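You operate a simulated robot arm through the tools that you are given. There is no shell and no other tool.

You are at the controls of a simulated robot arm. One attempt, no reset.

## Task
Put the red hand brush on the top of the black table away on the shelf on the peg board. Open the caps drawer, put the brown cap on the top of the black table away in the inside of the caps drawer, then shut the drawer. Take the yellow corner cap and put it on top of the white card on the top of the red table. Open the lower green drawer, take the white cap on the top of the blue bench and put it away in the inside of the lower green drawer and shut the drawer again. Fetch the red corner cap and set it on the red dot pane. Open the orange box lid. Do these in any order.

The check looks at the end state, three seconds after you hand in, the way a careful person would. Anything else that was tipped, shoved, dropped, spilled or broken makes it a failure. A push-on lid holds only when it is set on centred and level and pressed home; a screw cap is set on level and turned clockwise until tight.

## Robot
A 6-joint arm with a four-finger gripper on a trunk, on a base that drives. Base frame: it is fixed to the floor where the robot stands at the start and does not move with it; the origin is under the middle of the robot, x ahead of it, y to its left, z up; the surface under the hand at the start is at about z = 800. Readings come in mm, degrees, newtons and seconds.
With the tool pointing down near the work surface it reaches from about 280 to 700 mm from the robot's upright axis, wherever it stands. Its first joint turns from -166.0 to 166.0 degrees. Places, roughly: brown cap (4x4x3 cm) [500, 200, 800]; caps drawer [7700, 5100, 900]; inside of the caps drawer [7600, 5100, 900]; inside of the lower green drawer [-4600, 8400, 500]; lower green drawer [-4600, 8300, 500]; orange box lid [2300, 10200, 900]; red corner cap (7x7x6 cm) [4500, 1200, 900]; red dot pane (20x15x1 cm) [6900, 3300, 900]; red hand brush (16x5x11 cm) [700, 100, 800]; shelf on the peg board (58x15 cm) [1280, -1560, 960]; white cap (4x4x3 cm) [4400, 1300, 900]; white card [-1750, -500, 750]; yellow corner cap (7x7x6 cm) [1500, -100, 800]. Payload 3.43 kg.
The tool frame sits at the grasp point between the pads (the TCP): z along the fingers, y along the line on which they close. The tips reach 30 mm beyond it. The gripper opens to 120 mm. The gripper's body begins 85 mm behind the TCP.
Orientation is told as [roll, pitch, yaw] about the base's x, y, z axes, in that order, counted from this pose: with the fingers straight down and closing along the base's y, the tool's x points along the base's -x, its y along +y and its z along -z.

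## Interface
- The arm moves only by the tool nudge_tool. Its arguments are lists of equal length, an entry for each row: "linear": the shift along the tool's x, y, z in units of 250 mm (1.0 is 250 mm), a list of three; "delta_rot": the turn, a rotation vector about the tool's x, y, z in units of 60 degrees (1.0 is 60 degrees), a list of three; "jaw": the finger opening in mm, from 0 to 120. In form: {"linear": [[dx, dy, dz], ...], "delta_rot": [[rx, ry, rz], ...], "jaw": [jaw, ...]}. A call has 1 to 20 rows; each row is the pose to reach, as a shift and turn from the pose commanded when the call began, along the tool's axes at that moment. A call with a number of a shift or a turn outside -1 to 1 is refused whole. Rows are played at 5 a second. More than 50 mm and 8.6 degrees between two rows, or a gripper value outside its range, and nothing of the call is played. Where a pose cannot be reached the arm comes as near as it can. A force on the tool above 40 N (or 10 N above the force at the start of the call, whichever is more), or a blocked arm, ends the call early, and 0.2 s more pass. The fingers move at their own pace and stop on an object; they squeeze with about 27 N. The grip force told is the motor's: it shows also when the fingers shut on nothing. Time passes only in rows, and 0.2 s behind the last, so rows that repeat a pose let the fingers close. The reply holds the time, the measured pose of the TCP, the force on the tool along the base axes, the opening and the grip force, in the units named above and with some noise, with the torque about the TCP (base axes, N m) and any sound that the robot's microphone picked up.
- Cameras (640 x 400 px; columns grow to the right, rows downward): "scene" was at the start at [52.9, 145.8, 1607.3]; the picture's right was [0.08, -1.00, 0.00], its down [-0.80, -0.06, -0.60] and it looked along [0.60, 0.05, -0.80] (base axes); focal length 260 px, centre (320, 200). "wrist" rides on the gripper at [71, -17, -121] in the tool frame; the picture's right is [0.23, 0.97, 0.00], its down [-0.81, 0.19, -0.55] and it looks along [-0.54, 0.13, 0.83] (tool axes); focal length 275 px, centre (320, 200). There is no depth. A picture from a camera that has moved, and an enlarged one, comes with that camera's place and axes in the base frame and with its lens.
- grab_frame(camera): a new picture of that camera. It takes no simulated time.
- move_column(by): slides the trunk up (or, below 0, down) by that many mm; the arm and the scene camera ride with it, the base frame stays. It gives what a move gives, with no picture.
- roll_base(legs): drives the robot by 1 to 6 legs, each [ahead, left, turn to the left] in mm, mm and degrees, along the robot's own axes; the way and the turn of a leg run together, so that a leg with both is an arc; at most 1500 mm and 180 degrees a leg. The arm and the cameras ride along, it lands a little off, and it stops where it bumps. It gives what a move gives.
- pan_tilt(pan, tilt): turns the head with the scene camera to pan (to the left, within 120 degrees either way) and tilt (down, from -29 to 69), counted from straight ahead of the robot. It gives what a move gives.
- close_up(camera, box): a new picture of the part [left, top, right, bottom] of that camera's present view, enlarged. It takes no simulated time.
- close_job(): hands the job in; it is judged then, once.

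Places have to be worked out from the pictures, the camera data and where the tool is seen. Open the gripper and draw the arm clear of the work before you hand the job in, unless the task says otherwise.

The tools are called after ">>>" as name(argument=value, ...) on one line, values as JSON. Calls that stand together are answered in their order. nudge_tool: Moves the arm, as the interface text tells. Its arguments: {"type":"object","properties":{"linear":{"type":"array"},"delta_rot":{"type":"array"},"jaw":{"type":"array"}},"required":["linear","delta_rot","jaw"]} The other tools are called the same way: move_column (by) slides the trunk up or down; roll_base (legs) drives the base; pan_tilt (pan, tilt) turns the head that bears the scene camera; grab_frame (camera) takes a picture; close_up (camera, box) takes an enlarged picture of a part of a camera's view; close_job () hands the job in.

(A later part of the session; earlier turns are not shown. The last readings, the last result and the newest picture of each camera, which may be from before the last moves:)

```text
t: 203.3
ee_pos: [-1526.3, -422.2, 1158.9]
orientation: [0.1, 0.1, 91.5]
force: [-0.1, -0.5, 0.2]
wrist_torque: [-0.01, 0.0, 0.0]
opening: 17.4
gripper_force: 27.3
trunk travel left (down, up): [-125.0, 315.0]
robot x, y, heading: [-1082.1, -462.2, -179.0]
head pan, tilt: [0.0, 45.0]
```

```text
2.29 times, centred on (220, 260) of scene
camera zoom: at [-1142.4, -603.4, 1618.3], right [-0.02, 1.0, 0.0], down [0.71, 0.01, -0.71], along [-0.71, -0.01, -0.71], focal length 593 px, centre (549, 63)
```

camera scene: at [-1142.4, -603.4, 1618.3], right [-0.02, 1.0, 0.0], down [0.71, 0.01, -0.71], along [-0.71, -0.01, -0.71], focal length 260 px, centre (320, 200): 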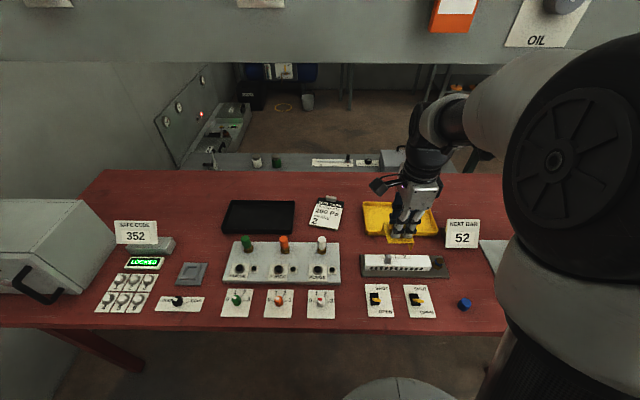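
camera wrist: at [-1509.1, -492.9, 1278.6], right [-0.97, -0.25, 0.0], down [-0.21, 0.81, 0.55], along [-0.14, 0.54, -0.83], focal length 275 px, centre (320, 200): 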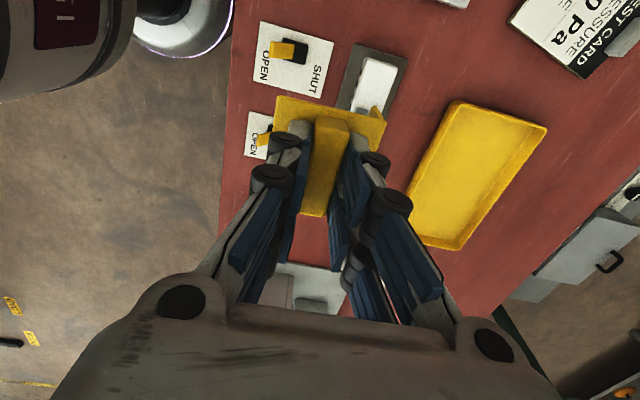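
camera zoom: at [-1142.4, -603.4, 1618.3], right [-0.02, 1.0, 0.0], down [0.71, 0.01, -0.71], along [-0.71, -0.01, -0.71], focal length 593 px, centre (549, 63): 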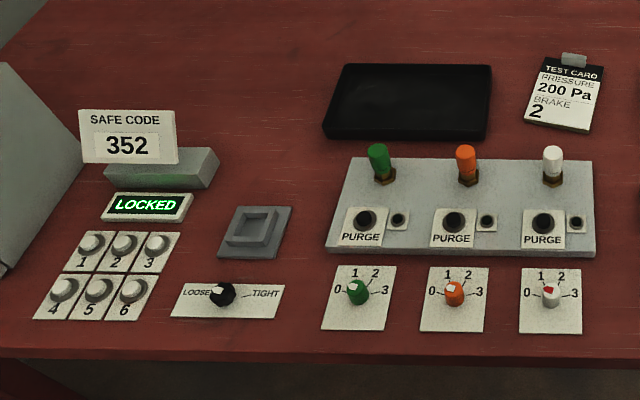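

Nothing sits at that exact spot, which seems to be the table-top centre; the lying "TEST CARD" is the only free flat white card so far. I check the right part of the table, hidden behind the arm, for another one.

>>> pan_tilt(pan=-60, tilt=30)

>>> grab_frame(camera="scene")

>>> pan_tilt(pan=-90, tilt=40)

>>> grab_frame(camera="scene")

```text
t: 204.6
ee_pos: [-1528.4, -420.8, 1157.7]
orientation: [0.0, 0.0, 91.4]
force: [-0.4, 0.0, -0.9]
wrist_torque: [-0.01, -0.01, -0.02]
opening: 17.4
gripper_force: 26.9
trunk travel left (down, up): [-125.0, 315.0]
robot x, y, heading: [-1081.4, -465.4, -179.0]
head pan, tilt: [-60.0, 30.0]
```

```text
taken
camera scene: at [-1107.7, -524.5, 1640.9], right [0.86, 0.52, 0.0], down [0.26, -0.43, -0.87], along [-0.45, 0.74, -0.5], focal length 260 px, centre (320, 200)
```

scene: 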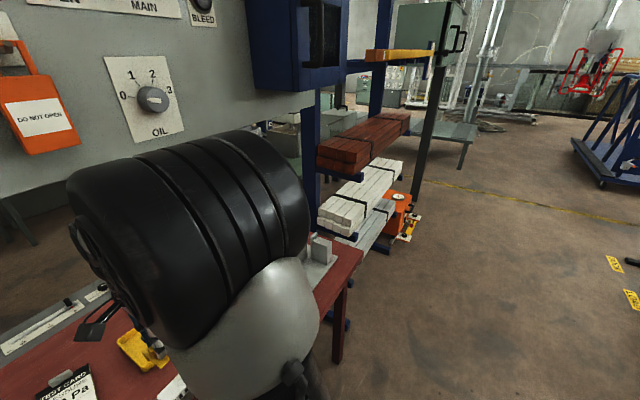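

```text
t: 205.5
ee_pos: [-1527.1, -420.7, 1157.4]
orientation: [0.0, 0.0, 91.4]
force: [-0.4, 0.5, -1.0]
wrist_torque: [-0.01, -0.03, -0.03]
opening: 17.5
gripper_force: 27.4
trunk travel left (down, up): [-125.0, 315.0]
robot x, y, heading: [-1080.1, -463.0, -179.2]
head pan, tilt: [-90.0, 40.0]
```

```text
taken
camera scene: at [-1062.6, -517.0, 1625.6], right [1.0, 0.02, 0.0], down [0.01, -0.64, -0.77], along [-0.01, 0.77, -0.64], focal length 260 px, centre (320, 200)
```

scene: 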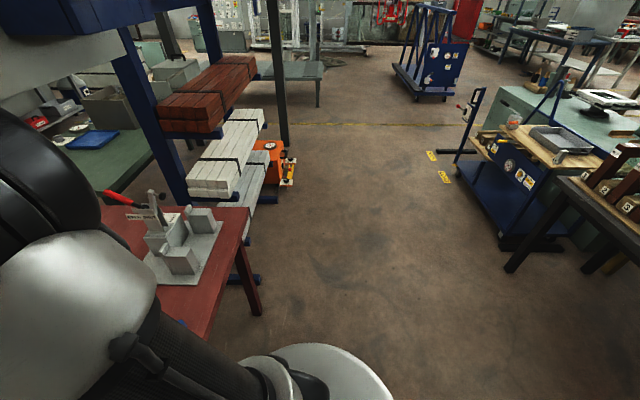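

No other flat card is on the table, so the TEST CARD (white region centre ≈[−1895,−585], top ≈760) is the white card. I move the base closer, still clear of the table edge.

>>> roll_base(legs=[[130, 110, -0.9]])

>>> pan_tilt(pan=0, tilt=50)

>>> grab_frame(camera="scene")

```text
t: 207.0
ee_pos: [-1657.1, -523.7, 1157.5]
orientation: [0.0, -0.1, 90.3]
force: [-0.7, -1.1, -0.4]
wrist_torque: [0.04, -0.01, 0.02]
opening: 17.5
gripper_force: 26.8
trunk travel left (down, up): [-125.0, 315.0]
robot x, y, heading: [-1210.8, -574.8, 180.0]
head pan, tilt: [-90.0, 40.0]
```

```text
t: 208.6
ee_pos: [-1657.9, -522.5, 1158.1]
orientation: [0.0, 0.0, 90.3]
force: [-0.4, 0.3, -0.2]
wrist_torque: [0.02, 0.02, 0.0]
opening: 17.2
gripper_force: 27.0
trunk travel left (down, up): [-125.0, 315.0]
robot x, y, heading: [-1213.6, -572.4, 179.8]
head pan, tilt: [0.0, 50.0]
```

```text
taken
camera scene: at [-1271.4, -712.3, 1611.4], right [0.0, 1.0, 0.0], down [0.77, 0.0, -0.64], along [-0.64, 0.0, -0.77], focal length 260 px, centre (320, 200)
```

scene: 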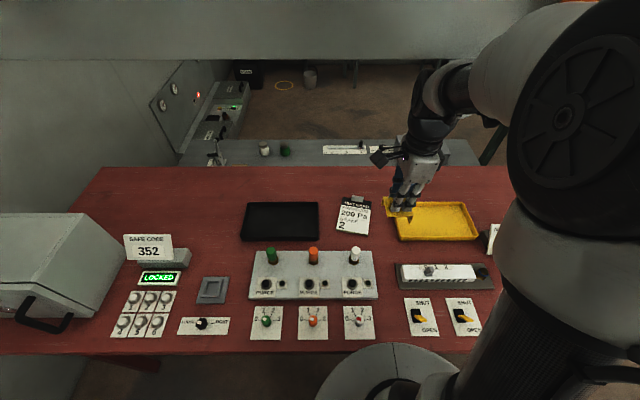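

A gray valve panel hangs above the table (bottom ≈1490), but the arm works well below it. I extend over the card at a safe height.

>>> nudge_tool(linear=[[0.035, 0.136, 0.113], [0.07, 0.271, 0.226], [0.105, 0.407, 0.339], [0.14, 0.542, 0.453], [0.175, 0.678, 0.566], [0.21, 0.813, 0.679], [0.245, 0.949, 0.792]], delta_rot=[[0, 0, 0], [0, 0, 0], [0, 0, 0], [0, 0, 0], [0, 0, 0], [0, 0, 0], [0, 0, 0]], jaw=[0, 0, 0, 0, 0, 0, 0])

>>> grab_frame(camera="wrist")

>>> close_up(camera="scene", box=[260, 140, 460, 270])

```text
t: 210.2
ee_pos: [-1894.9, -580.9, 957.8]
orientation: [0.0, -0.1, 90.4]
force: [-0.1, 0.6, -1.5]
wrist_torque: [-0.03, -0.04, 0.03]
opening: 17.1
gripper_force: 27.2
trunk travel left (down, up): [-125.0, 315.0]
robot x, y, heading: [-1214.6, -576.6, 179.9]
head pan, tilt: [0.0, 50.0]
```

```text
taken
camera wrist: at [-1878.5, -652.4, 1078.2], right [-0.97, -0.23, 0.0], down [-0.2, 0.81, 0.55], along [-0.13, 0.54, -0.83], focal length 275 px, centre (320, 200)
```

wrist: 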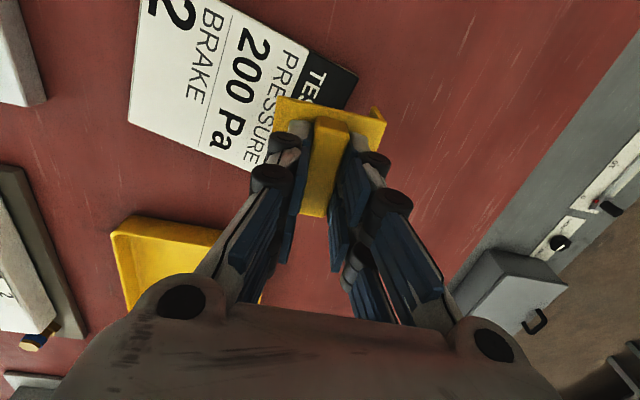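

```text
3.08 times, centred on (360, 205) of scene
camera zoom: at [-1272.8, -712.5, 1611.2], right [0.0, 1.0, 0.0], down [0.77, 0.0, -0.64], along [-0.64, 0.0, -0.77], focal length 798 px, centre (197, 185)
```

zoom: 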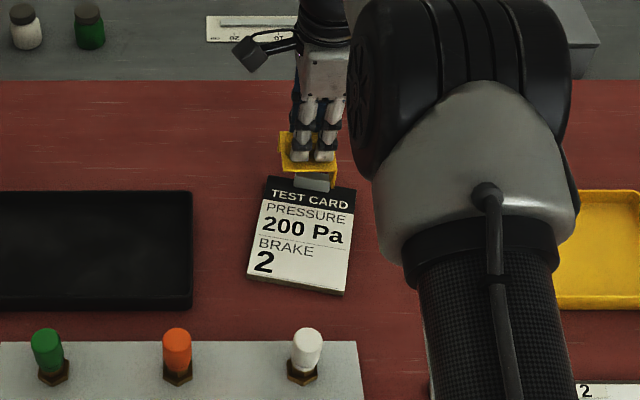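

Triangulating from both cameras shows the card (and table) is higher than assumed: card top z≈858, centre ≈[−1827,−588]. I raise the hand, then shift back over the white part of the card.

>>> nudge_tool(linear=[[0, 0, -0.16], [0.014, -0.16, -0.16], [0.028, -0.32, -0.16]], delta_rot=[[0, 0, 0], [0, 0, 0], [0, 0, 0]], jaw=[0, 0, 0])

>>> grab_frame(camera="wrist")

>>> close_up(camera="scene", box=[260, 140, 460, 270])

```text
t: 211.0
ee_pos: [-1814.6, -589.0, 1001.6]
orientation: [0.2, 0.0, 90.3]
force: [0.2, 0.6, -0.4]
wrist_torque: [0.0, 0.01, 0.01]
opening: 17.2
gripper_force: 27.2
trunk travel left (down, up): [-125.0, 315.0]
robot x, y, heading: [-1212.2, -576.5, 180.2]
head pan, tilt: [0.0, 50.0]
```

```text
taken
camera wrist: at [-1796.7, -660.8, 1121.9], right [-0.97, -0.24, 0.0], down [-0.19, 0.81, 0.55], along [-0.13, 0.54, -0.83], focal length 275 px, centre (320, 200)
```

wrist: 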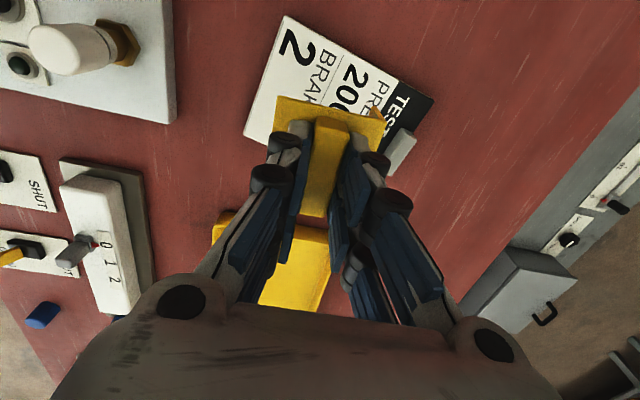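

```text
3.08 times, centred on (360, 205) of scene
camera zoom: at [-1270.4, -712.5, 1611.4], right [0.0, 1.0, 0.0], down [0.77, 0.0, -0.64], along [-0.64, 0.0, -0.77], focal length 798 px, centre (197, 185)
```

zoom: 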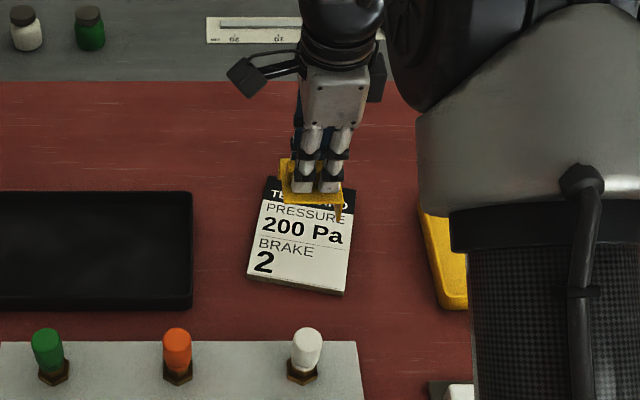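

The hand is right over the card's white part, and the new view confirms the card corners. I lower the cap, slowing near contact.

>>> nudge_tool(linear=[[0, 0, 0.1], [0, 0, 0.18], [0, 0, 0.21]], delta_rot=[[0, 0, 0], [0, 0, 0], [0, 0, 0]], jaw=[0, 0, 0])

>>> grab_frame(camera="wrist")

>>> close_up(camera="scene", box=[310, 170, 410, 250])

```text
t: 211.8
ee_pos: [-1814.8, -590.6, 945.8]
orientation: [0.0, 0.0, 90.3]
force: [0.1, -0.5, -0.4]
wrist_torque: [0.03, -0.02, -0.01]
opening: 17.2
gripper_force: 27.0
trunk travel left (down, up): [-125.0, 315.0]
robot x, y, heading: [-1212.1, -575.6, 180.0]
head pan, tilt: [0.0, 50.0]
```

```text
taken
camera wrist: at [-1797.4, -661.3, 1067.2], right [-0.97, -0.23, 0.0], down [-0.2, 0.81, 0.55], along [-0.13, 0.54, -0.83], focal length 275 px, centre (320, 200)
```

wrist: 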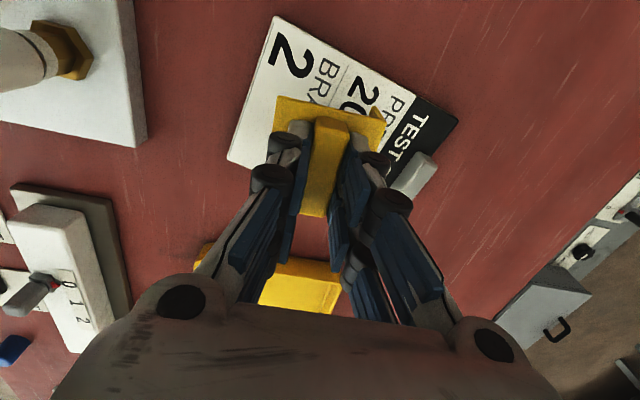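

```text
5.00 times, centred on (360, 210) of scene
camera zoom: at [-1271.5, -712.5, 1611.4], right [0.0, 1.0, 0.0], down [0.77, 0.0, -0.64], along [-0.64, 0.0, -0.77], focal length 1297 px, centre (120, 150)
```

zoom: 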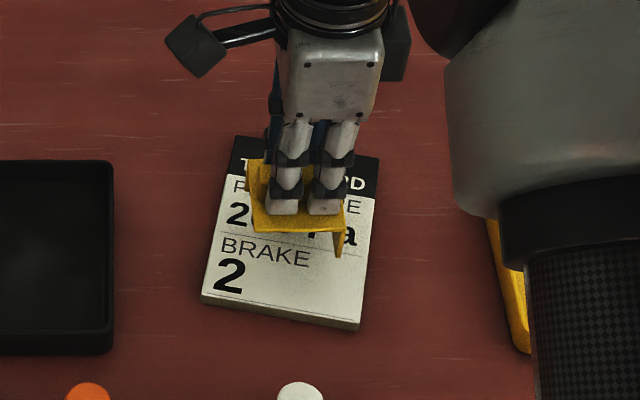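

The cap is aligned over the card. I lower in small steps until contact shows.

>>> nudge_tool(linear=[[0, 0, 0.016], [0, 0, 0.024]], delta_rot=[[0, 0, 0], [0, 0, 0]], jaw=[0, 0])

>>> nudge_tool(linear=[[0, 0, 0.012]], delta_rot=[[0, 0, 0]], jaw=[0])

>>> nudge_tool(linear=[[0, 0, 0.012]], delta_rot=[[0, 0, 0]], jaw=[0])

```text
t: 212.4
ee_pos: [-1814.4, -590.0, 942.9]
orientation: [0.2, 0.0, 90.3]
force: [0.4, 0.1, -0.5]
wrist_torque: [0.02, 0.01, 0.02]
opening: 17.1
gripper_force: 27.1
trunk travel left (down, up): [-125.0, 315.0]
robot x, y, heading: [-1214.1, -573.2, 179.4]
head pan, tilt: [0.0, 50.0]
```

```text
t: 212.8
ee_pos: [-1814.5, -589.4, 939.3]
orientation: [0.1, 0.0, 90.3]
force: [-0.9, 0.0, 0.4]
wrist_torque: [0.01, -0.01, 0.0]
opening: 17.1
gripper_force: 27.5
trunk travel left (down, up): [-125.0, 315.0]
robot x, y, heading: [-1211.8, -571.2, 180.0]
head pan, tilt: [0.0, 50.0]
```

```text
t: 213.2
ee_pos: [-1814.7, -591.3, 935.3]
orientation: [0.0, 0.1, 90.3]
force: [0.4, 0.6, 0.0]
wrist_torque: [-0.02, -0.03, -0.01]
opening: 17.4
gripper_force: 26.9
trunk travel left (down, up): [-125.0, 315.0]
robot x, y, heading: [-1217.2, -575.6, 179.8]
head pan, tilt: [0.0, 50.0]
```

>>> nudge_tool(linear=[[0, 0, 0.012]], delta_rot=[[0, 0, 0]], jaw=[0])

>>> nudge_tool(linear=[[0, 0, 0.012]], delta_rot=[[0, 0, 0]], jaw=[0])

>>> nudge_tool(linear=[[0, 0, 0.012]], delta_rot=[[0, 0, 0]], jaw=[0])

>>> close_up(camera="scene", box=[310, 170, 410, 250])

```text
t: 213.6
ee_pos: [-1814.4, -592.1, 931.9]
orientation: [0.0, 0.0, 90.3]
force: [-0.8, -1.4, -0.9]
wrist_torque: [0.0, -0.01, -0.02]
opening: 17.2
gripper_force: 27.2
trunk travel left (down, up): [-125.0, 315.0]
robot x, y, heading: [-1212.6, -571.2, 180.1]
head pan, tilt: [0.0, 50.0]
```

```text
t: 214.0
ee_pos: [-1814.1, -592.8, 928.1]
orientation: [0.0, 0.0, 90.2]
force: [-0.1, -0.1, -0.6]
wrist_torque: [-0.03, 0.03, 0.01]
opening: 17.4
gripper_force: 27.0
trunk travel left (down, up): [-125.0, 315.0]
robot x, y, heading: [-1215.4, -571.7, 179.8]
head pan, tilt: [0.0, 50.0]
```

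```text
t: 214.4
ee_pos: [-1816.4, -591.1, 925.9]
orientation: [0.1, -0.1, 90.2]
force: [0.4, -0.4, -0.5]
wrist_torque: [-0.01, 0.02, 0.0]
opening: 17.6
gripper_force: 26.3
trunk travel left (down, up): [-125.0, 315.0]
robot x, y, heading: [-1214.4, -570.7, 179.8]
head pan, tilt: [0.0, 50.0]
```

```text
5.00 times, centred on (360, 210) of scene
camera zoom: at [-1271.4, -712.5, 1611.4], right [0.0, 1.0, 0.0], down [0.77, 0.0, -0.64], along [-0.64, 0.0, -0.77], focal length 1297 px, centre (120, 150)
```

zoom: 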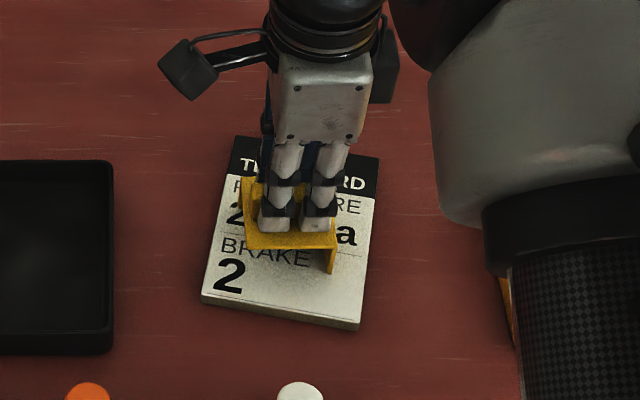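

Still no contact at TCP 926. I keep lowering.

>>> nudge_tool(linear=[[0, 0, 0.016]], delta_rot=[[0, 0, 0]], jaw=[0])

>>> nudge_tool(linear=[[0, 0, 0.016]], delta_rot=[[0, 0, 0]], jaw=[0])

>>> nudge_tool(linear=[[0, 0, 0.016]], delta_rot=[[0, 0, 0]], jaw=[0])

>>> close_up(camera="scene", box=[310, 170, 410, 250])

```text
t: 214.8
ee_pos: [-1815.2, -593.2, 925.5]
orientation: [0.3, 0.0, 90.4]
force: [3.2, 0.0, 15.0]
wrist_torque: [0.12, -0.13, -0.03]
opening: 17.4
gripper_force: 26.9
trunk travel left (down, up): [-125.0, 315.0]
robot x, y, heading: [-1211.8, -574.0, 180.1]
head pan, tilt: [0.0, 50.0]
```

```text
t: 215.2
ee_pos: [-1813.9, -593.7, 924.8]
orientation: [0.6, -0.1, 90.3]
force: [5.1, -0.6, 38.7]
wrist_torque: [0.17, -0.23, -0.05]
opening: 17.2
gripper_force: 27.3
trunk travel left (down, up): [-125.0, 315.0]
robot x, y, heading: [-1212.7, -574.6, 180.0]
head pan, tilt: [0.0, 50.0]
```

```text
t: 215.6
ee_pos: [-1817.1, -593.1, 926.0]
orientation: [0.8, 0.0, 90.3]
force: [2.8, 1.2, 19.6]
wrist_torque: [0.1, -0.42, -0.05]
opening: 17.5
gripper_force: 26.8
trunk travel left (down, up): [-125.0, 315.0]
robot x, y, heading: [-1207.7, -571.9, 179.8]
head pan, tilt: [0.0, 50.0]
stopped in row 1: the force on the tool passed its limit at 51 N (the readings are from after the stop); the commanded pose is now the measured one
```

```text
5.00 times, centred on (360, 210) of scene
camera zoom: at [-1269.8, -712.3, 1611.3], right [0.0, 1.0, 0.0], down [0.77, 0.0, -0.64], along [-0.64, 0.0, -0.77], focal length 1297 px, centre (120, 150)
```

zoom: 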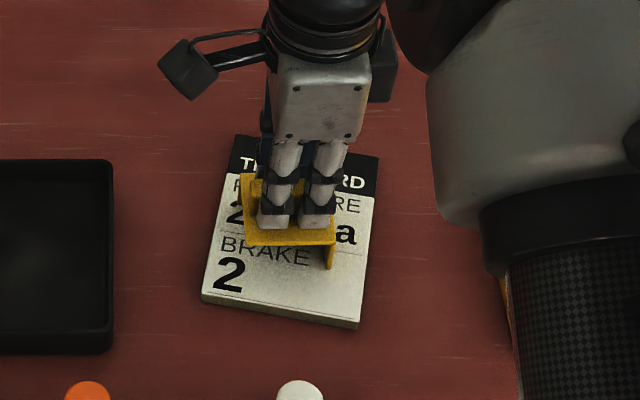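

The cap is on the card (contact at TCP ≈925). I relieve the pressure by 2 mm and open the fingers.

>>> nudge_tool(linear=[[0, 0, -0.006], [0, 0, -0.006], [0, 0, -0.006], [0, 0, -0.006], [0, 0, -0.006]], delta_rot=[[0, 0, 0], [0, 0, 0], [0, 0, 0], [0, 0, 0], [0, 0, 0]], jaw=[0, 20, 32, 45, 50])

>>> grab_frame(camera="wrist")

```text
t: 216.8
ee_pos: [-1817.3, -592.6, 924.0]
orientation: [0.5, 0.0, 90.3]
force: [-1.0, -1.5, 5.1]
wrist_torque: [0.02, -0.08, 0.0]
opening: 49.2
gripper_force: 0.1
trunk travel left (down, up): [-125.0, 315.0]
robot x, y, heading: [-1213.3, -574.8, 179.8]
head pan, tilt: [0.0, 50.0]
```

```text
taken
camera wrist: at [-1798.4, -664.5, 1043.3], right [-0.97, -0.24, 0.01], down [-0.19, 0.81, 0.55], along [-0.14, 0.54, -0.83], focal length 275 px, centre (320, 200)
```

wrist: 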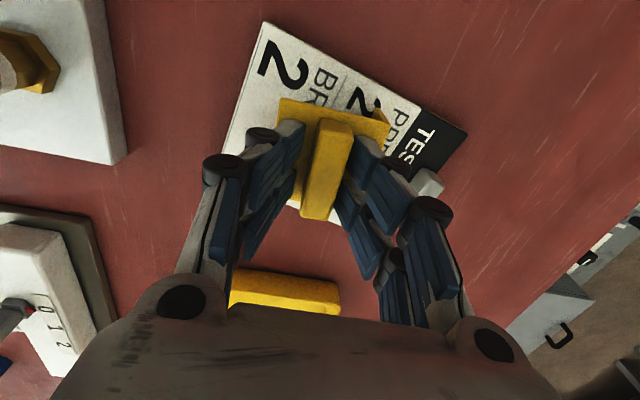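

The fingers are open and the cap stays put. I withdraw straight up and check its position on the card.

>>> nudge_tool(linear=[[0, 0, -0.06], [0, 0, -0.16], [0, 0, -0.32], [0, 0, -0.5], [0, 0, -0.66]], delta_rot=[[0, 0, 0], [0, 0, 0], [0, 0, 0], [0, 0, 0], [0, 0, 0]], jaw=[50, 50, 50, 50, 50])

>>> grab_frame(camera="wrist")

>>> close_up(camera="scene", box=[310, 170, 410, 250])

```text
t: 218.0
ee_pos: [-1815.4, -594.8, 1084.8]
orientation: [0.5, 0.0, 90.4]
force: [0.2, -0.2, -0.9]
wrist_torque: [0.0, 0.0, 0.0]
opening: 50.1
gripper_force: 0.1
trunk travel left (down, up): [-125.0, 315.0]
robot x, y, heading: [-1211.6, -574.8, 179.8]
head pan, tilt: [0.0, 50.0]
```

```text
taken
camera wrist: at [-1797.7, -666.2, 1205.7], right [-0.97, -0.24, 0.01], down [-0.19, 0.81, 0.55], along [-0.14, 0.54, -0.83], focal length 275 px, centre (320, 200)
```

wrist: 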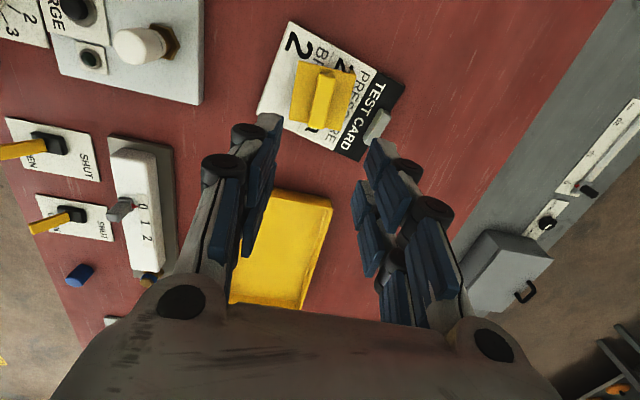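

```text
5.00 times, centred on (360, 210) of scene
camera zoom: at [-1270.8, -712.4, 1611.3], right [0.0, 1.0, 0.0], down [0.77, 0.0, -0.64], along [-0.64, 0.0, -0.77], focal length 1297 px, centre (120, 150)
```

zoom: 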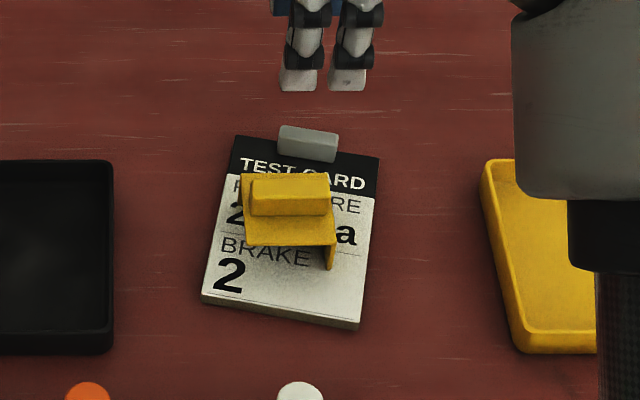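

The yellow cap stands squarely on the white card. Next the brown cap: I retract, back away, turn around and return to the black table.

>>> nudge_tool(linear=[[0, -0.16, -0.065], [0, -0.32, -0.13], [0, -0.48, -0.195], [0, -0.64, -0.26]], delta_rot=[[0, 0, 0], [0, 0, 0], [0, 0, 0], [0, 0, 0]], jaw=[60, 70, 80, 80])

>>> roll_base(legs=[[-800, 0, 0], [0, 0, -180], [0, 575, 0]])

>>> pan_tilt(pan=5, tilt=50)

>>> grab_frame(camera="scene")

```text
t: 218.5
ee_pos: [-1744.6, -593.8, 1102.7]
orientation: [-0.7, -0.1, 90.2]
force: [1.4, -0.2, 1.0]
wrist_torque: [0.0, 0.03, -0.01]
opening: 70.2
gripper_force: 0.5
trunk travel left (down, up): [-125.0, 315.0]
robot x, y, heading: [-1216.6, -573.7, 179.9]
head pan, tilt: [0.0, 50.0]
stopped in row 2: the force on the tool passed its limit at 55 N (the readings are from after the stop); the commanded pose is now the measured one
```

```text
t: 233.2
ee_pos: [140.1, 30.5, 1101.5]
orientation: [-0.9, 0.0, -89.8]
force: [0.6, -0.6, 0.1]
wrist_torque: [-0.03, -0.01, -0.01]
opening: 70.0
gripper_force: 0.0
trunk travel left (down, up): [-125.0, 315.0]
robot x, y, heading: [-395.4, 9.7, -0.0]
head pan, tilt: [0.0, 50.0]
```

```text
t: 233.8
ee_pos: [140.9, 29.9, 1100.8]
orientation: [-0.9, 0.0, -89.8]
force: [0.1, 0.7, -0.3]
wrist_torque: [0.0, 0.0, 0.02]
opening: 70.1
gripper_force: 0.0
trunk travel left (down, up): [-125.0, 315.0]
robot x, y, heading: [-393.6, 11.8, -0.3]
head pan, tilt: [5.0, 50.0]
```

```text
taken
camera scene: at [-337.4, 156.4, 1611.4], right [0.08, -1.0, 0.0], down [-0.76, -0.06, -0.64], along [0.64, 0.05, -0.77], focal length 260 px, centre (320, 200)
```

scene: 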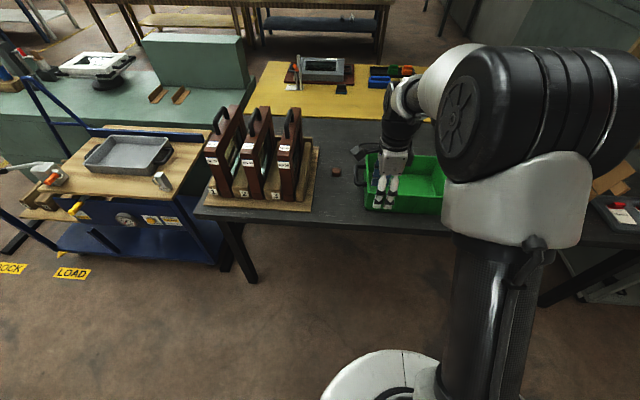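

The retraction was stopped by a 55 N contact before I drove off, so I must check whether anything on the red table was disturbed. I look back at it.

>>> pan_tilt(pan=-120, tilt=25)

>>> grab_frame(camera="scene")

>>> close_up(camera="scene", box=[360, 130, 640, 310])

```text
t: 235.9
ee_pos: [139.8, 29.5, 1101.0]
orientation: [-0.9, 0.0, -89.8]
force: [-0.4, 0.1, 0.2]
wrist_torque: [0.01, -0.03, -0.01]
opening: 70.3
gripper_force: 0.1
trunk travel left (down, up): [-125.0, 315.0]
robot x, y, heading: [-396.9, 6.1, -0.1]
head pan, tilt: [-120.0, 25.0]
```

```text
taken
camera scene: at [-460.5, 70.4, 1648.9], right [-0.86, 0.5, 0.0], down [0.21, 0.37, -0.91], along [-0.46, -0.78, -0.42], focal length 260 px, centre (320, 200)
```

scene: 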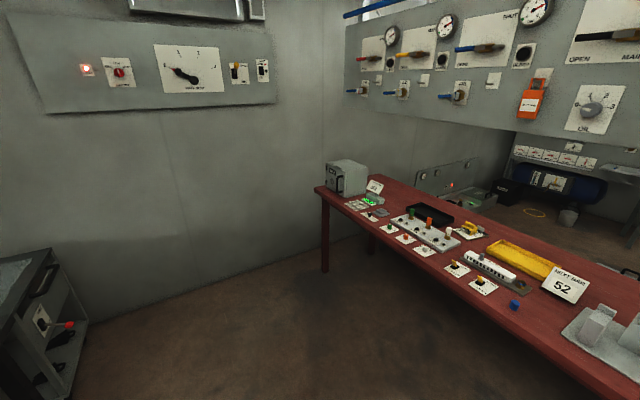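

```text
2.22 times, centred on (500, 220) of scene
camera zoom: at [-460.5, 70.4, 1648.9], right [-0.86, 0.5, 0.0], down [0.21, 0.37, -0.91], along [-0.46, -0.78, -0.42], focal length 577 px, centre (-80, 156)
```

zoom: 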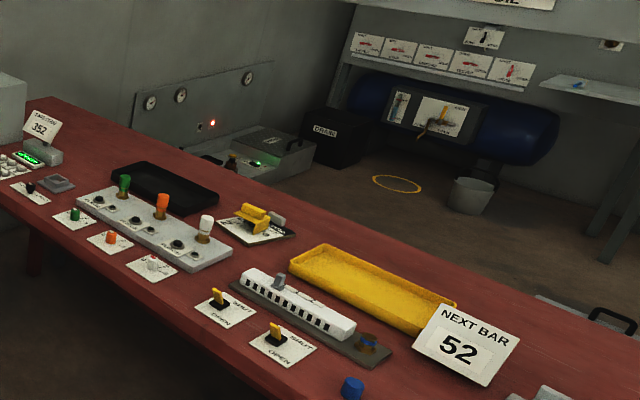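

The table items and yellow cap look undisturbed. I also zoom on the hanging valve panel to verify its levers didn't change.

>>> close_up(camera="scene", box=[340, 0, 640, 160])

>>> pan_tilt(pan=-120, tilt=0)

>>> grab_frame(camera="scene")

```text
2.13 times, centred on (490, 80) of scene
camera zoom: at [-460.5, 70.4, 1648.9], right [-0.86, 0.5, 0.0], down [0.21, 0.37, -0.91], along [-0.46, -0.78, -0.42], focal length 554 px, centre (-43, 456)
```

zoom: 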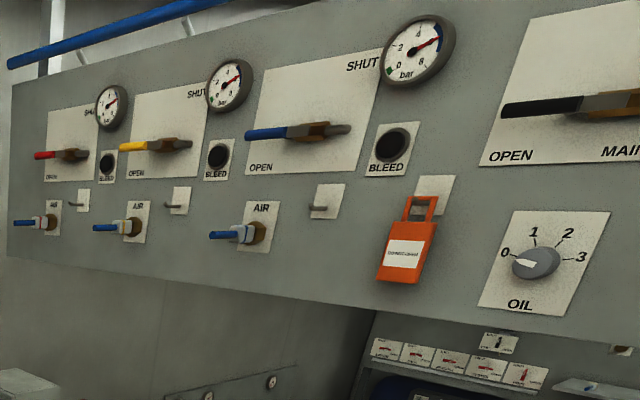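

```text
t: 236.8
ee_pos: [140.3, 29.7, 1100.6]
orientation: [-0.9, -0.1, -89.8]
force: [-0.3, -1.1, -0.2]
wrist_torque: [0.0, -0.02, 0.02]
opening: 69.8
gripper_force: 0.1
trunk travel left (down, up): [-125.0, 315.0]
robot x, y, heading: [-394.7, 11.1, 0.1]
head pan, tilt: [-120.0, 0.0]
```

```text
taken
camera scene: at [-459.5, 72.2, 1689.2], right [-0.86, 0.5, 0.0], down [0.0, 0.0, -1.0], along [-0.5, -0.86, 0.0], focal length 260 px, centre (320, 200)
```

scene: 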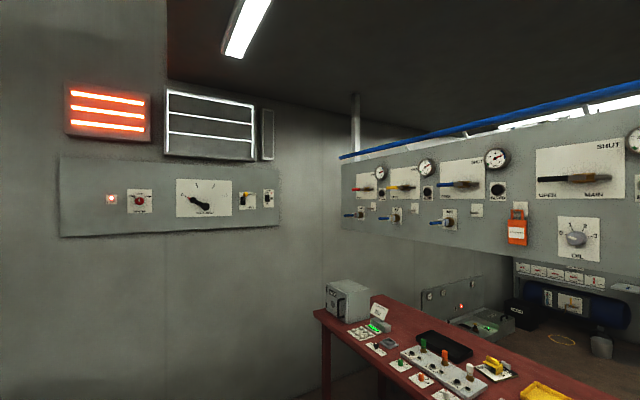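

Nothing on the panel or table appears changed; the elbow likely brushed the hanging panel, so I'll keep the elbow's height in mind. Now I drive up to the black table for the brown cap.

>>> roll_base(legs=[[395, 0, 0]])

>>> pan_tilt(pan=5, tilt=50)

>>> grab_frame(camera="scene")

>>> grab_frame(camera="wrist")

```text
t: 239.2
ee_pos: [524.1, 31.6, 1100.2]
orientation: [-0.9, 0.0, -89.5]
force: [0.5, -1.0, -0.8]
wrist_torque: [0.0, 0.01, 0.04]
opening: 69.9
gripper_force: 0.0
trunk travel left (down, up): [-125.0, 315.0]
robot x, y, heading: [-9.4, 12.0, 0.2]
head pan, tilt: [-120.0, 0.0]
```

```text
t: 241.3
ee_pos: [523.1, 32.2, 1101.6]
orientation: [-0.9, 0.0, -89.5]
force: [0.2, -0.6, -0.3]
wrist_torque: [0.02, 0.0, 0.01]
opening: 70.0
gripper_force: 0.1
trunk travel left (down, up): [-125.0, 315.0]
robot x, y, heading: [-9.1, 7.8, -0.2]
head pan, tilt: [5.0, 50.0]
```

```text
taken
camera scene: at [45.2, 156.1, 1611.4], right [0.09, -1.0, 0.0], down [-0.76, -0.07, -0.64], along [0.64, 0.06, -0.77], focal length 260 px, centre (320, 200)
```

scene: 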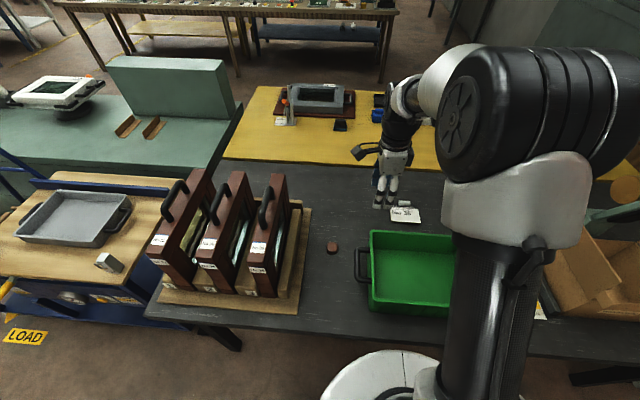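

```text
taken
camera wrist: at [507.6, 102.7, 1222.0], right [0.97, 0.24, -0.02], down [0.21, -0.81, 0.55], along [0.12, -0.54, -0.83], focal length 275 px, centre (320, 200)
```

wrist: 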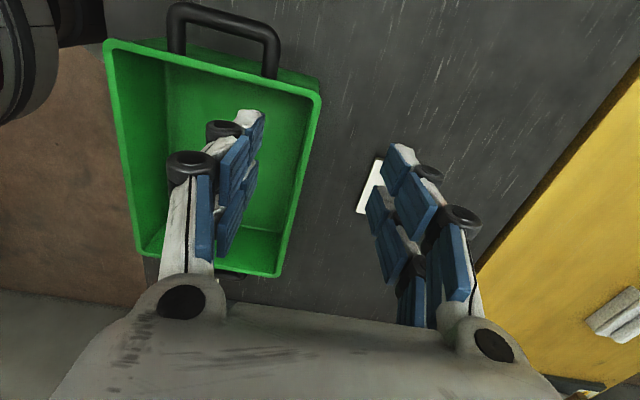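

The brown cap is at about [494,156]. I move the hand above it (closing along x) and look from close.

>>> nudge_tool(linear=[[0.1, -0.022, 0.11], [0.2, -0.045, 0.22], [0.3, -0.067, 0.34], [0.4, -0.09, 0.45], [0.493, -0.112, 0.5]], delta_rot=[[-0.003, 0, 0], [-0.006, 0, 0], [-0.009, 0, 0], [-0.012, 0, 0], [-0.015, 0, 0]], jaw=[80, 80, 80, 80, 80])

>>> grab_frame(camera="wrist")

>>> close_up(camera="scene", box=[300, 200, 380, 270])

```text
t: 242.5
ee_pos: [491.4, 152.4, 974.8]
orientation: [0.0, -0.1, -89.5]
force: [0.8, 0.2, -0.2]
wrist_torque: [0.0, 0.0, -0.03]
opening: 80.0
gripper_force: 0.0
trunk travel left (down, up): [-125.0, 315.0]
robot x, y, heading: [-11.5, 9.8, 0.1]
head pan, tilt: [5.0, 50.0]
```

```text
taken
camera wrist: at [472.1, 223.3, 1096.4], right [0.97, 0.24, 0.0], down [0.2, -0.81, 0.55], along [0.13, -0.54, -0.83], focal length 275 px, centre (320, 200)
```

wrist: 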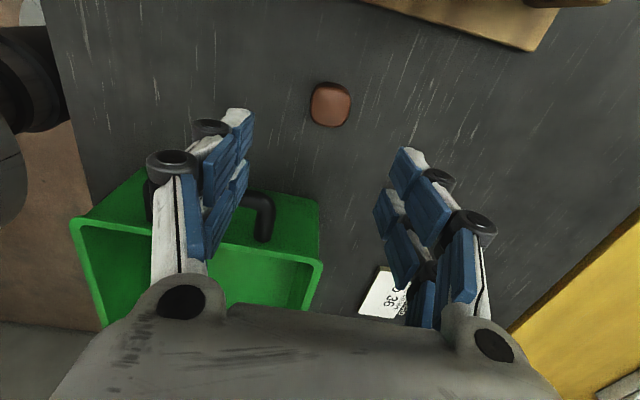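

```text
5.71 times, centred on (340, 235) of scene
camera zoom: at [45.1, 156.7, 1611.3], right [0.09, -1.0, 0.0], down [-0.76, -0.07, -0.64], along [0.64, 0.06, -0.77], focal length 1483 px, centre (206, 0)
```

zoom: 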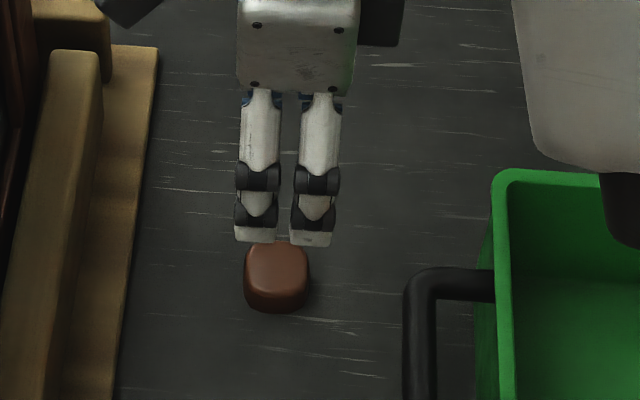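

Cap centre ≈[496,156]. I descend to just above it and recheck before closing.

>>> nudge_tool(linear=[[0.0144, 0.02, 0.15], [0.0144, 0.02, 0.3], [0.0144, 0.02, 0.43]], delta_rot=[[0, 0, 0], [0, 0, 0], [0, 0, 0]], jaw=[80, 80, 80])

>>> grab_frame(camera="wrist")

>>> close_up(camera="scene", box=[300, 200, 380, 270])

```text
t: 243.3
ee_pos: [494.9, 156.0, 866.5]
orientation: [0.1, 0.1, -89.5]
force: [0.6, -0.1, 0.2]
wrist_torque: [-0.01, 0.0, 0.0]
opening: 80.2
gripper_force: 0.0
trunk travel left (down, up): [-125.0, 315.0]
robot x, y, heading: [-16.2, 8.1, 0.1]
head pan, tilt: [5.0, 50.0]
```

```text
taken
camera wrist: at [477.9, 227.2, 987.2], right [0.97, 0.24, 0.0], down [0.2, -0.81, 0.55], along [0.13, -0.54, -0.83], focal length 275 px, centre (320, 200)
```

wrist: 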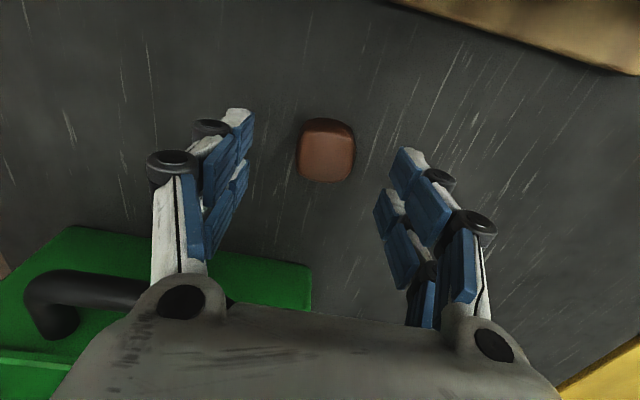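

```text
5.71 times, centred on (340, 235) of scene
camera zoom: at [45.7, 156.3, 1611.3], right [0.09, -1.0, 0.0], down [-0.76, -0.07, -0.64], along [0.64, 0.06, -0.77], focal length 1483 px, centre (206, 0)
```

zoom: 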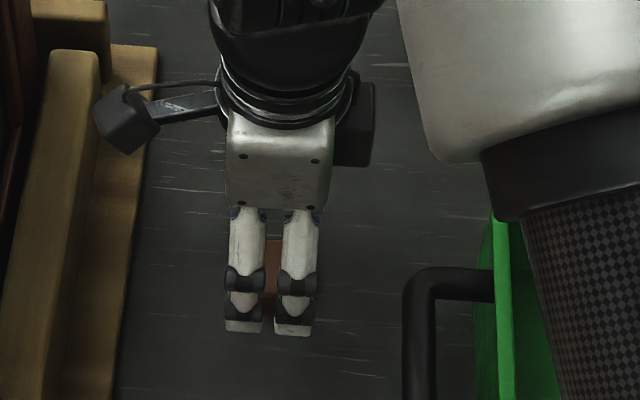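

Well centred. I descend to grip height and close on the cap.

>>> nudge_tool(linear=[[0, 0.012, 0.06], [0, 0.012, 0.108], [0, 0.012, 0.108], [0, 0.012, 0.108], [0, 0.012, 0.108], [0, 0.012, 0.108], [0, 0.012, 0.108]], delta_rot=[[0, 0, 0], [0, 0, 0], [0, 0, 0], [0, 0, 0], [0, 0, 0], [0, 0, 0], [0, 0, 0]], jaw=[80, 80, 60, 40, 20, 0, 0])

>>> grab_frame(camera="wrist")

```text
t: 244.9
ee_pos: [498.3, 156.6, 842.7]
orientation: [0.0, -0.1, -89.4]
force: [-0.5, 0.3, 0.4]
wrist_torque: [0.04, 0.01, 0.0]
opening: 37.4
gripper_force: 26.8
trunk travel left (down, up): [-125.0, 315.0]
robot x, y, heading: [-12.1, 7.3, 0.2]
head pan, tilt: [5.0, 50.0]
```

```text
taken
camera wrist: at [481.2, 227.5, 963.1], right [0.97, 0.24, 0.0], down [0.2, -0.81, 0.55], along [0.13, -0.54, -0.83], focal length 275 px, centre (320, 200)
```

wrist: 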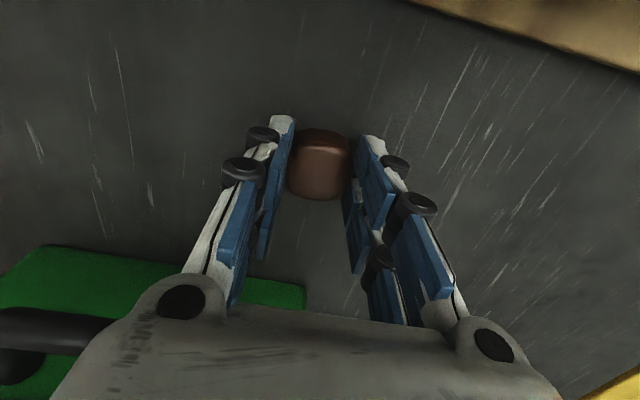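

The brown cap is gripped (37 mm). I lift it and verify it is held.

>>> nudge_tool(linear=[[0, 0, -0.05], [0, 0, -0.2], [0, 0, -0.38], [0, -0.1, -0.55], [0, -0.2, -0.7], [0, -0.3, -0.85], [0, -0.4, -1.0]], delta_rot=[[0, 0, 0], [0, 0, 0], [0, 0, 0], [0, 0, 0], [0, 0, 0], [0, 0, 0], [0, 0, 0]], jaw=[0, 0, 0, 0, 0, 0, 0])

>>> grab_frame(camera="wrist")

```text
t: 246.5
ee_pos: [398.7, 154.8, 1094.8]
orientation: [0.0, -0.1, -89.6]
force: [-0.7, -0.1, 0.0]
wrist_torque: [0.03, -0.01, -0.02]
opening: 37.3
gripper_force: 26.9
trunk travel left (down, up): [-125.0, 315.0]
robot x, y, heading: [-12.6, 10.0, 0.0]
head pan, tilt: [5.0, 50.0]
```

```text
taken
camera wrist: at [381.1, 226.6, 1215.1], right [0.97, 0.24, 0.0], down [0.2, -0.81, 0.55], along [0.13, -0.54, -0.83], focal length 275 px, centre (320, 200)
```

wrist: 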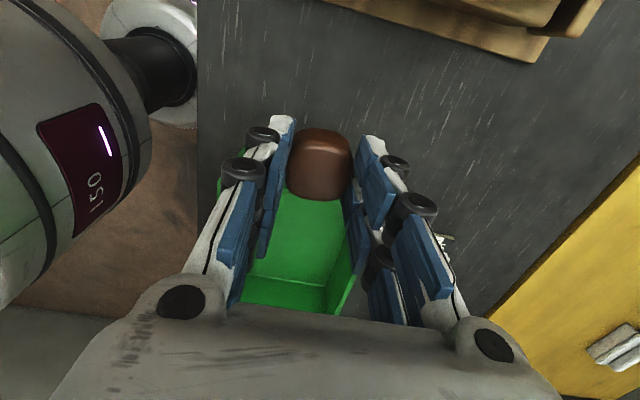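

The brown cap is held. I drive the known route back to the east aisle.

>>> roll_base(legs=[[-500, 0, 0], [0, 1500, 0], [0, 1500, 0], [0, 430, 0], [1500, 0, 0], [1500, 0, 0]])

>>> pan_tilt(pan=20, tilt=25)

>>> grab_frame(camera="scene")

```text
t: 279.8
ee_pos: [2821.4, 3417.8, 1093.3]
orientation: [0.0, -0.1, -92.5]
force: [-0.2, 0.8, -0.2]
wrist_torque: [0.0, -0.01, -0.03]
opening: 36.8
gripper_force: 27.6
trunk travel left (down, up): [-125.0, 315.0]
robot x, y, heading: [2404.7, 3294.0, -3.0]
head pan, tilt: [5.0, 50.0]
```

```text
t: 280.7
ee_pos: [2821.4, 3416.1, 1093.2]
orientation: [0.0, -0.1, -92.4]
force: [0.0, 0.8, -0.6]
wrist_torque: [0.02, 0.0, -0.02]
opening: 37.2
gripper_force: 27.2
trunk travel left (down, up): [-125.0, 315.0]
robot x, y, heading: [2403.3, 3291.1, -2.9]
head pan, tilt: [20.0, 25.0]
```

```text
taken
camera scene: at [2477.7, 3459.6, 1648.8], right [0.29, -0.96, 0.0], down [-0.4, -0.12, -0.91], along [0.87, 0.27, -0.42], focal length 260 px, centre (320, 200)
```

scene: 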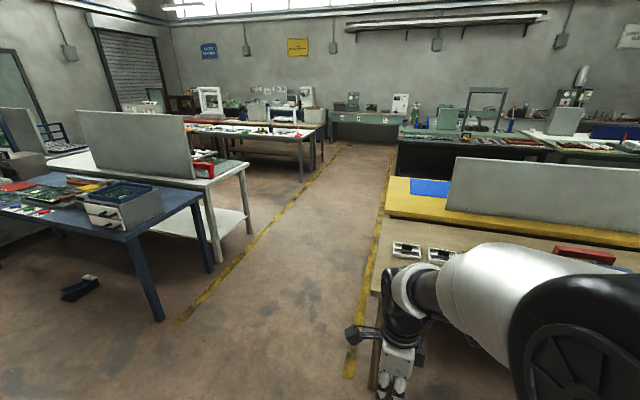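

I zoom on the spot where the caps drawer should be (around pixel (317,121)).

>>> close_up(camera="scene", box=[180, 80, 440, 200])

```text
2.46 times, centred on (310, 140) of scene
camera zoom: at [2477.7, 3459.6, 1648.8], right [0.29, -0.96, 0.0], down [-0.4, -0.12, -0.91], along [0.87, 0.27, -0.42], focal length 639 px, centre (345, 348)
```

zoom: 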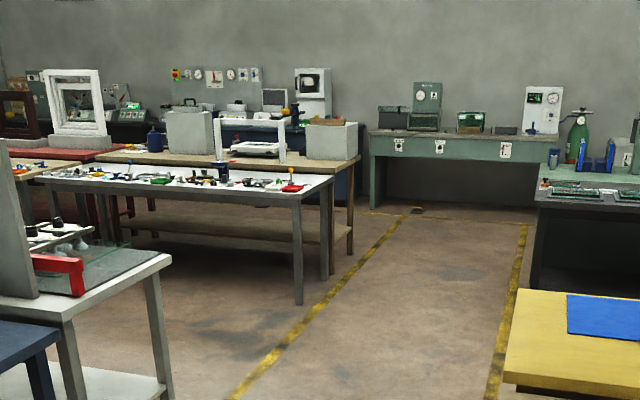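

The target is the box at the end of the wooden bench on the left side of the aisle. I centre in the aisle (y≈4290) and drive east.

>>> roll_base(legs=[[0, 1000, 2.9], [1500, 0, 0], [1500, 0, 0], [1000, 0, 0]])

>>> pan_tilt(pan=25, tilt=30)

>>> grab_frame(camera="scene")

>>> pan_tilt(pan=-25, tilt=25)

>>> grab_frame(camera="scene")

```text
t: 304.4
ee_pos: [6786.9, 4589.6, 1094.2]
orientation: [0.0, -0.2, -85.5]
force: [0.5, 0.1, -0.3]
wrist_torque: [-0.04, 0.0, -0.01]
opening: 36.9
gripper_force: 26.9
trunk travel left (down, up): [-125.0, 315.0]
robot x, y, heading: [6384.2, 4414.4, 4.2]
head pan, tilt: [20.0, 25.0]
```

```text
t: 305.1
ee_pos: [6786.2, 4588.4, 1092.8]
orientation: [0.2, -0.2, -85.5]
force: [0.9, -0.5, -0.3]
wrist_torque: [0.01, -0.02, 0.03]
opening: 37.1
gripper_force: 26.9
trunk travel left (down, up): [-125.0, 315.0]
robot x, y, heading: [6384.6, 4413.2, 4.2]
head pan, tilt: [25.0, 30.0]
```

```text
taken
camera scene: at [6434.9, 4595.5, 1640.9], right [0.49, -0.87, 0.0], down [-0.44, -0.24, -0.87], along [0.76, 0.42, -0.5], focal length 260 px, centre (320, 200)
```

scene: 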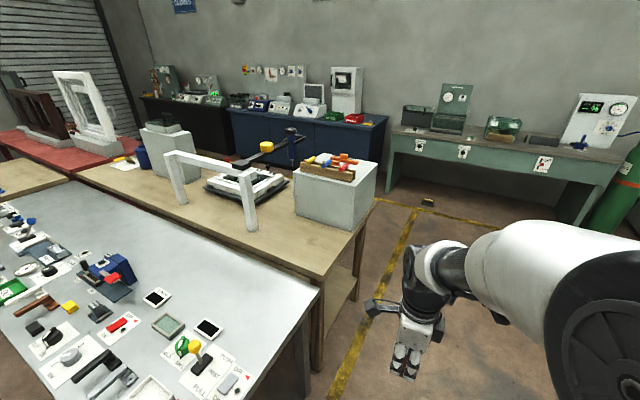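

```text
t: 306.3
ee_pos: [6785.5, 4590.2, 1094.2]
orientation: [-0.1, 0.0, -85.5]
force: [0.2, -1.1, -0.6]
wrist_torque: [0.0, 0.01, 0.03]
opening: 36.7
gripper_force: 27.3
trunk travel left (down, up): [-125.0, 315.0]
robot x, y, heading: [6389.3, 4411.1, 4.1]
head pan, tilt: [-25.0, 25.0]
```

```text
taken
camera scene: at [6442.0, 4518.8, 1648.9], right [-0.36, -0.93, 0.0], down [-0.4, 0.15, -0.91], along [0.85, -0.32, -0.42], focal length 260 px, centre (320, 200)
```

scene: 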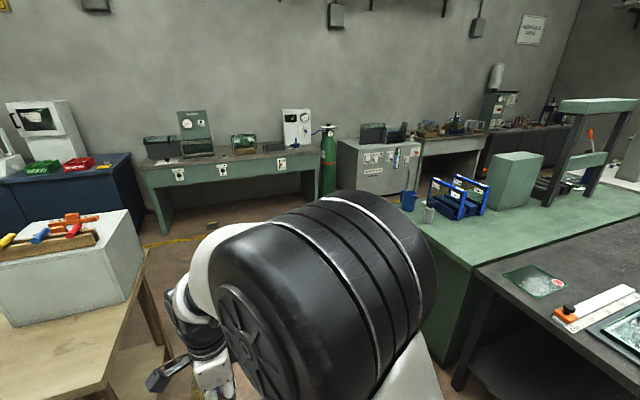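

The caps box occupies x≈7405–7723, y≈4950–5270 on the wooden bench, with the drawer on its +x face. I drive past the bench end, turn to face −x, and look at it.

>>> roll_base(legs=[[1500, -100, -4.2], [600, 0, 0], [0, 0, 180]])

>>> pan_tilt(pan=-40, tilt=30)

>>> grab_frame(camera="scene")

>>> pan_tilt(pan=-95, tilt=30)

>>> grab_frame(camera="scene")

```text
refused: leg 1 is longer than a leg can be; nothing moved
```

```text
t: 307.0
ee_pos: [6785.9, 4588.4, 1093.9]
orientation: [0.0, -0.1, -85.5]
force: [-0.5, 1.2, 0.4]
wrist_torque: [-0.01, 0.03, 0.01]
opening: 37.0
gripper_force: 27.5
trunk travel left (down, up): [-125.0, 315.0]
robot x, y, heading: [6386.4, 4408.7, 4.0]
head pan, tilt: [-40.0, 30.0]
```

```text
taken
camera scene: at [6429.2, 4498.6, 1640.9], right [-0.59, -0.81, 0.0], down [-0.41, 0.29, -0.87], along [0.7, -0.51, -0.5], focal length 260 px, centre (320, 200)
```

scene: 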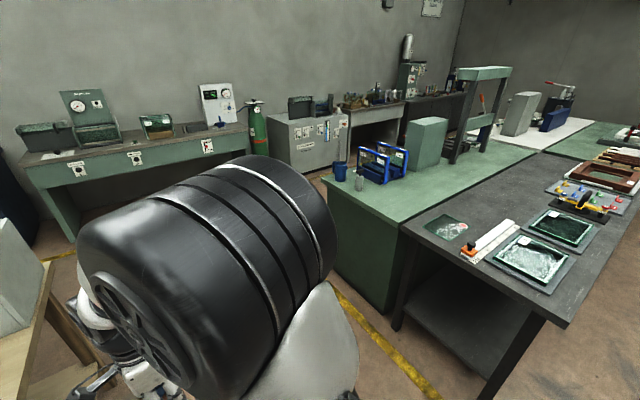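

```text
t: 308.3
ee_pos: [6786.6, 4589.8, 1094.4]
orientation: [0.0, -0.1, -85.5]
force: [-0.2, -0.7, -0.7]
wrist_torque: [0.0, 0.0, -0.03]
opening: 37.0
gripper_force: 26.8
trunk travel left (down, up): [-125.0, 315.0]
robot x, y, heading: [6385.8, 4413.0, 4.2]
head pan, tilt: [-95.0, 30.0]
```

```text
taken
camera scene: at [6354.5, 4461.2, 1640.9], right [-1.0, 0.02, 0.0], down [0.01, 0.5, -0.87], along [-0.01, -0.87, -0.5], focal length 260 px, centre (320, 200)
```

scene: 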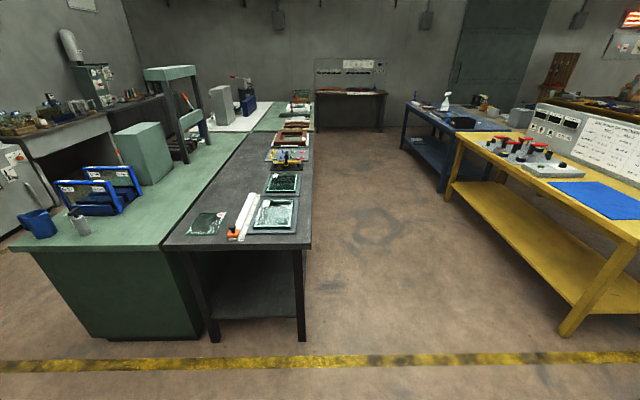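

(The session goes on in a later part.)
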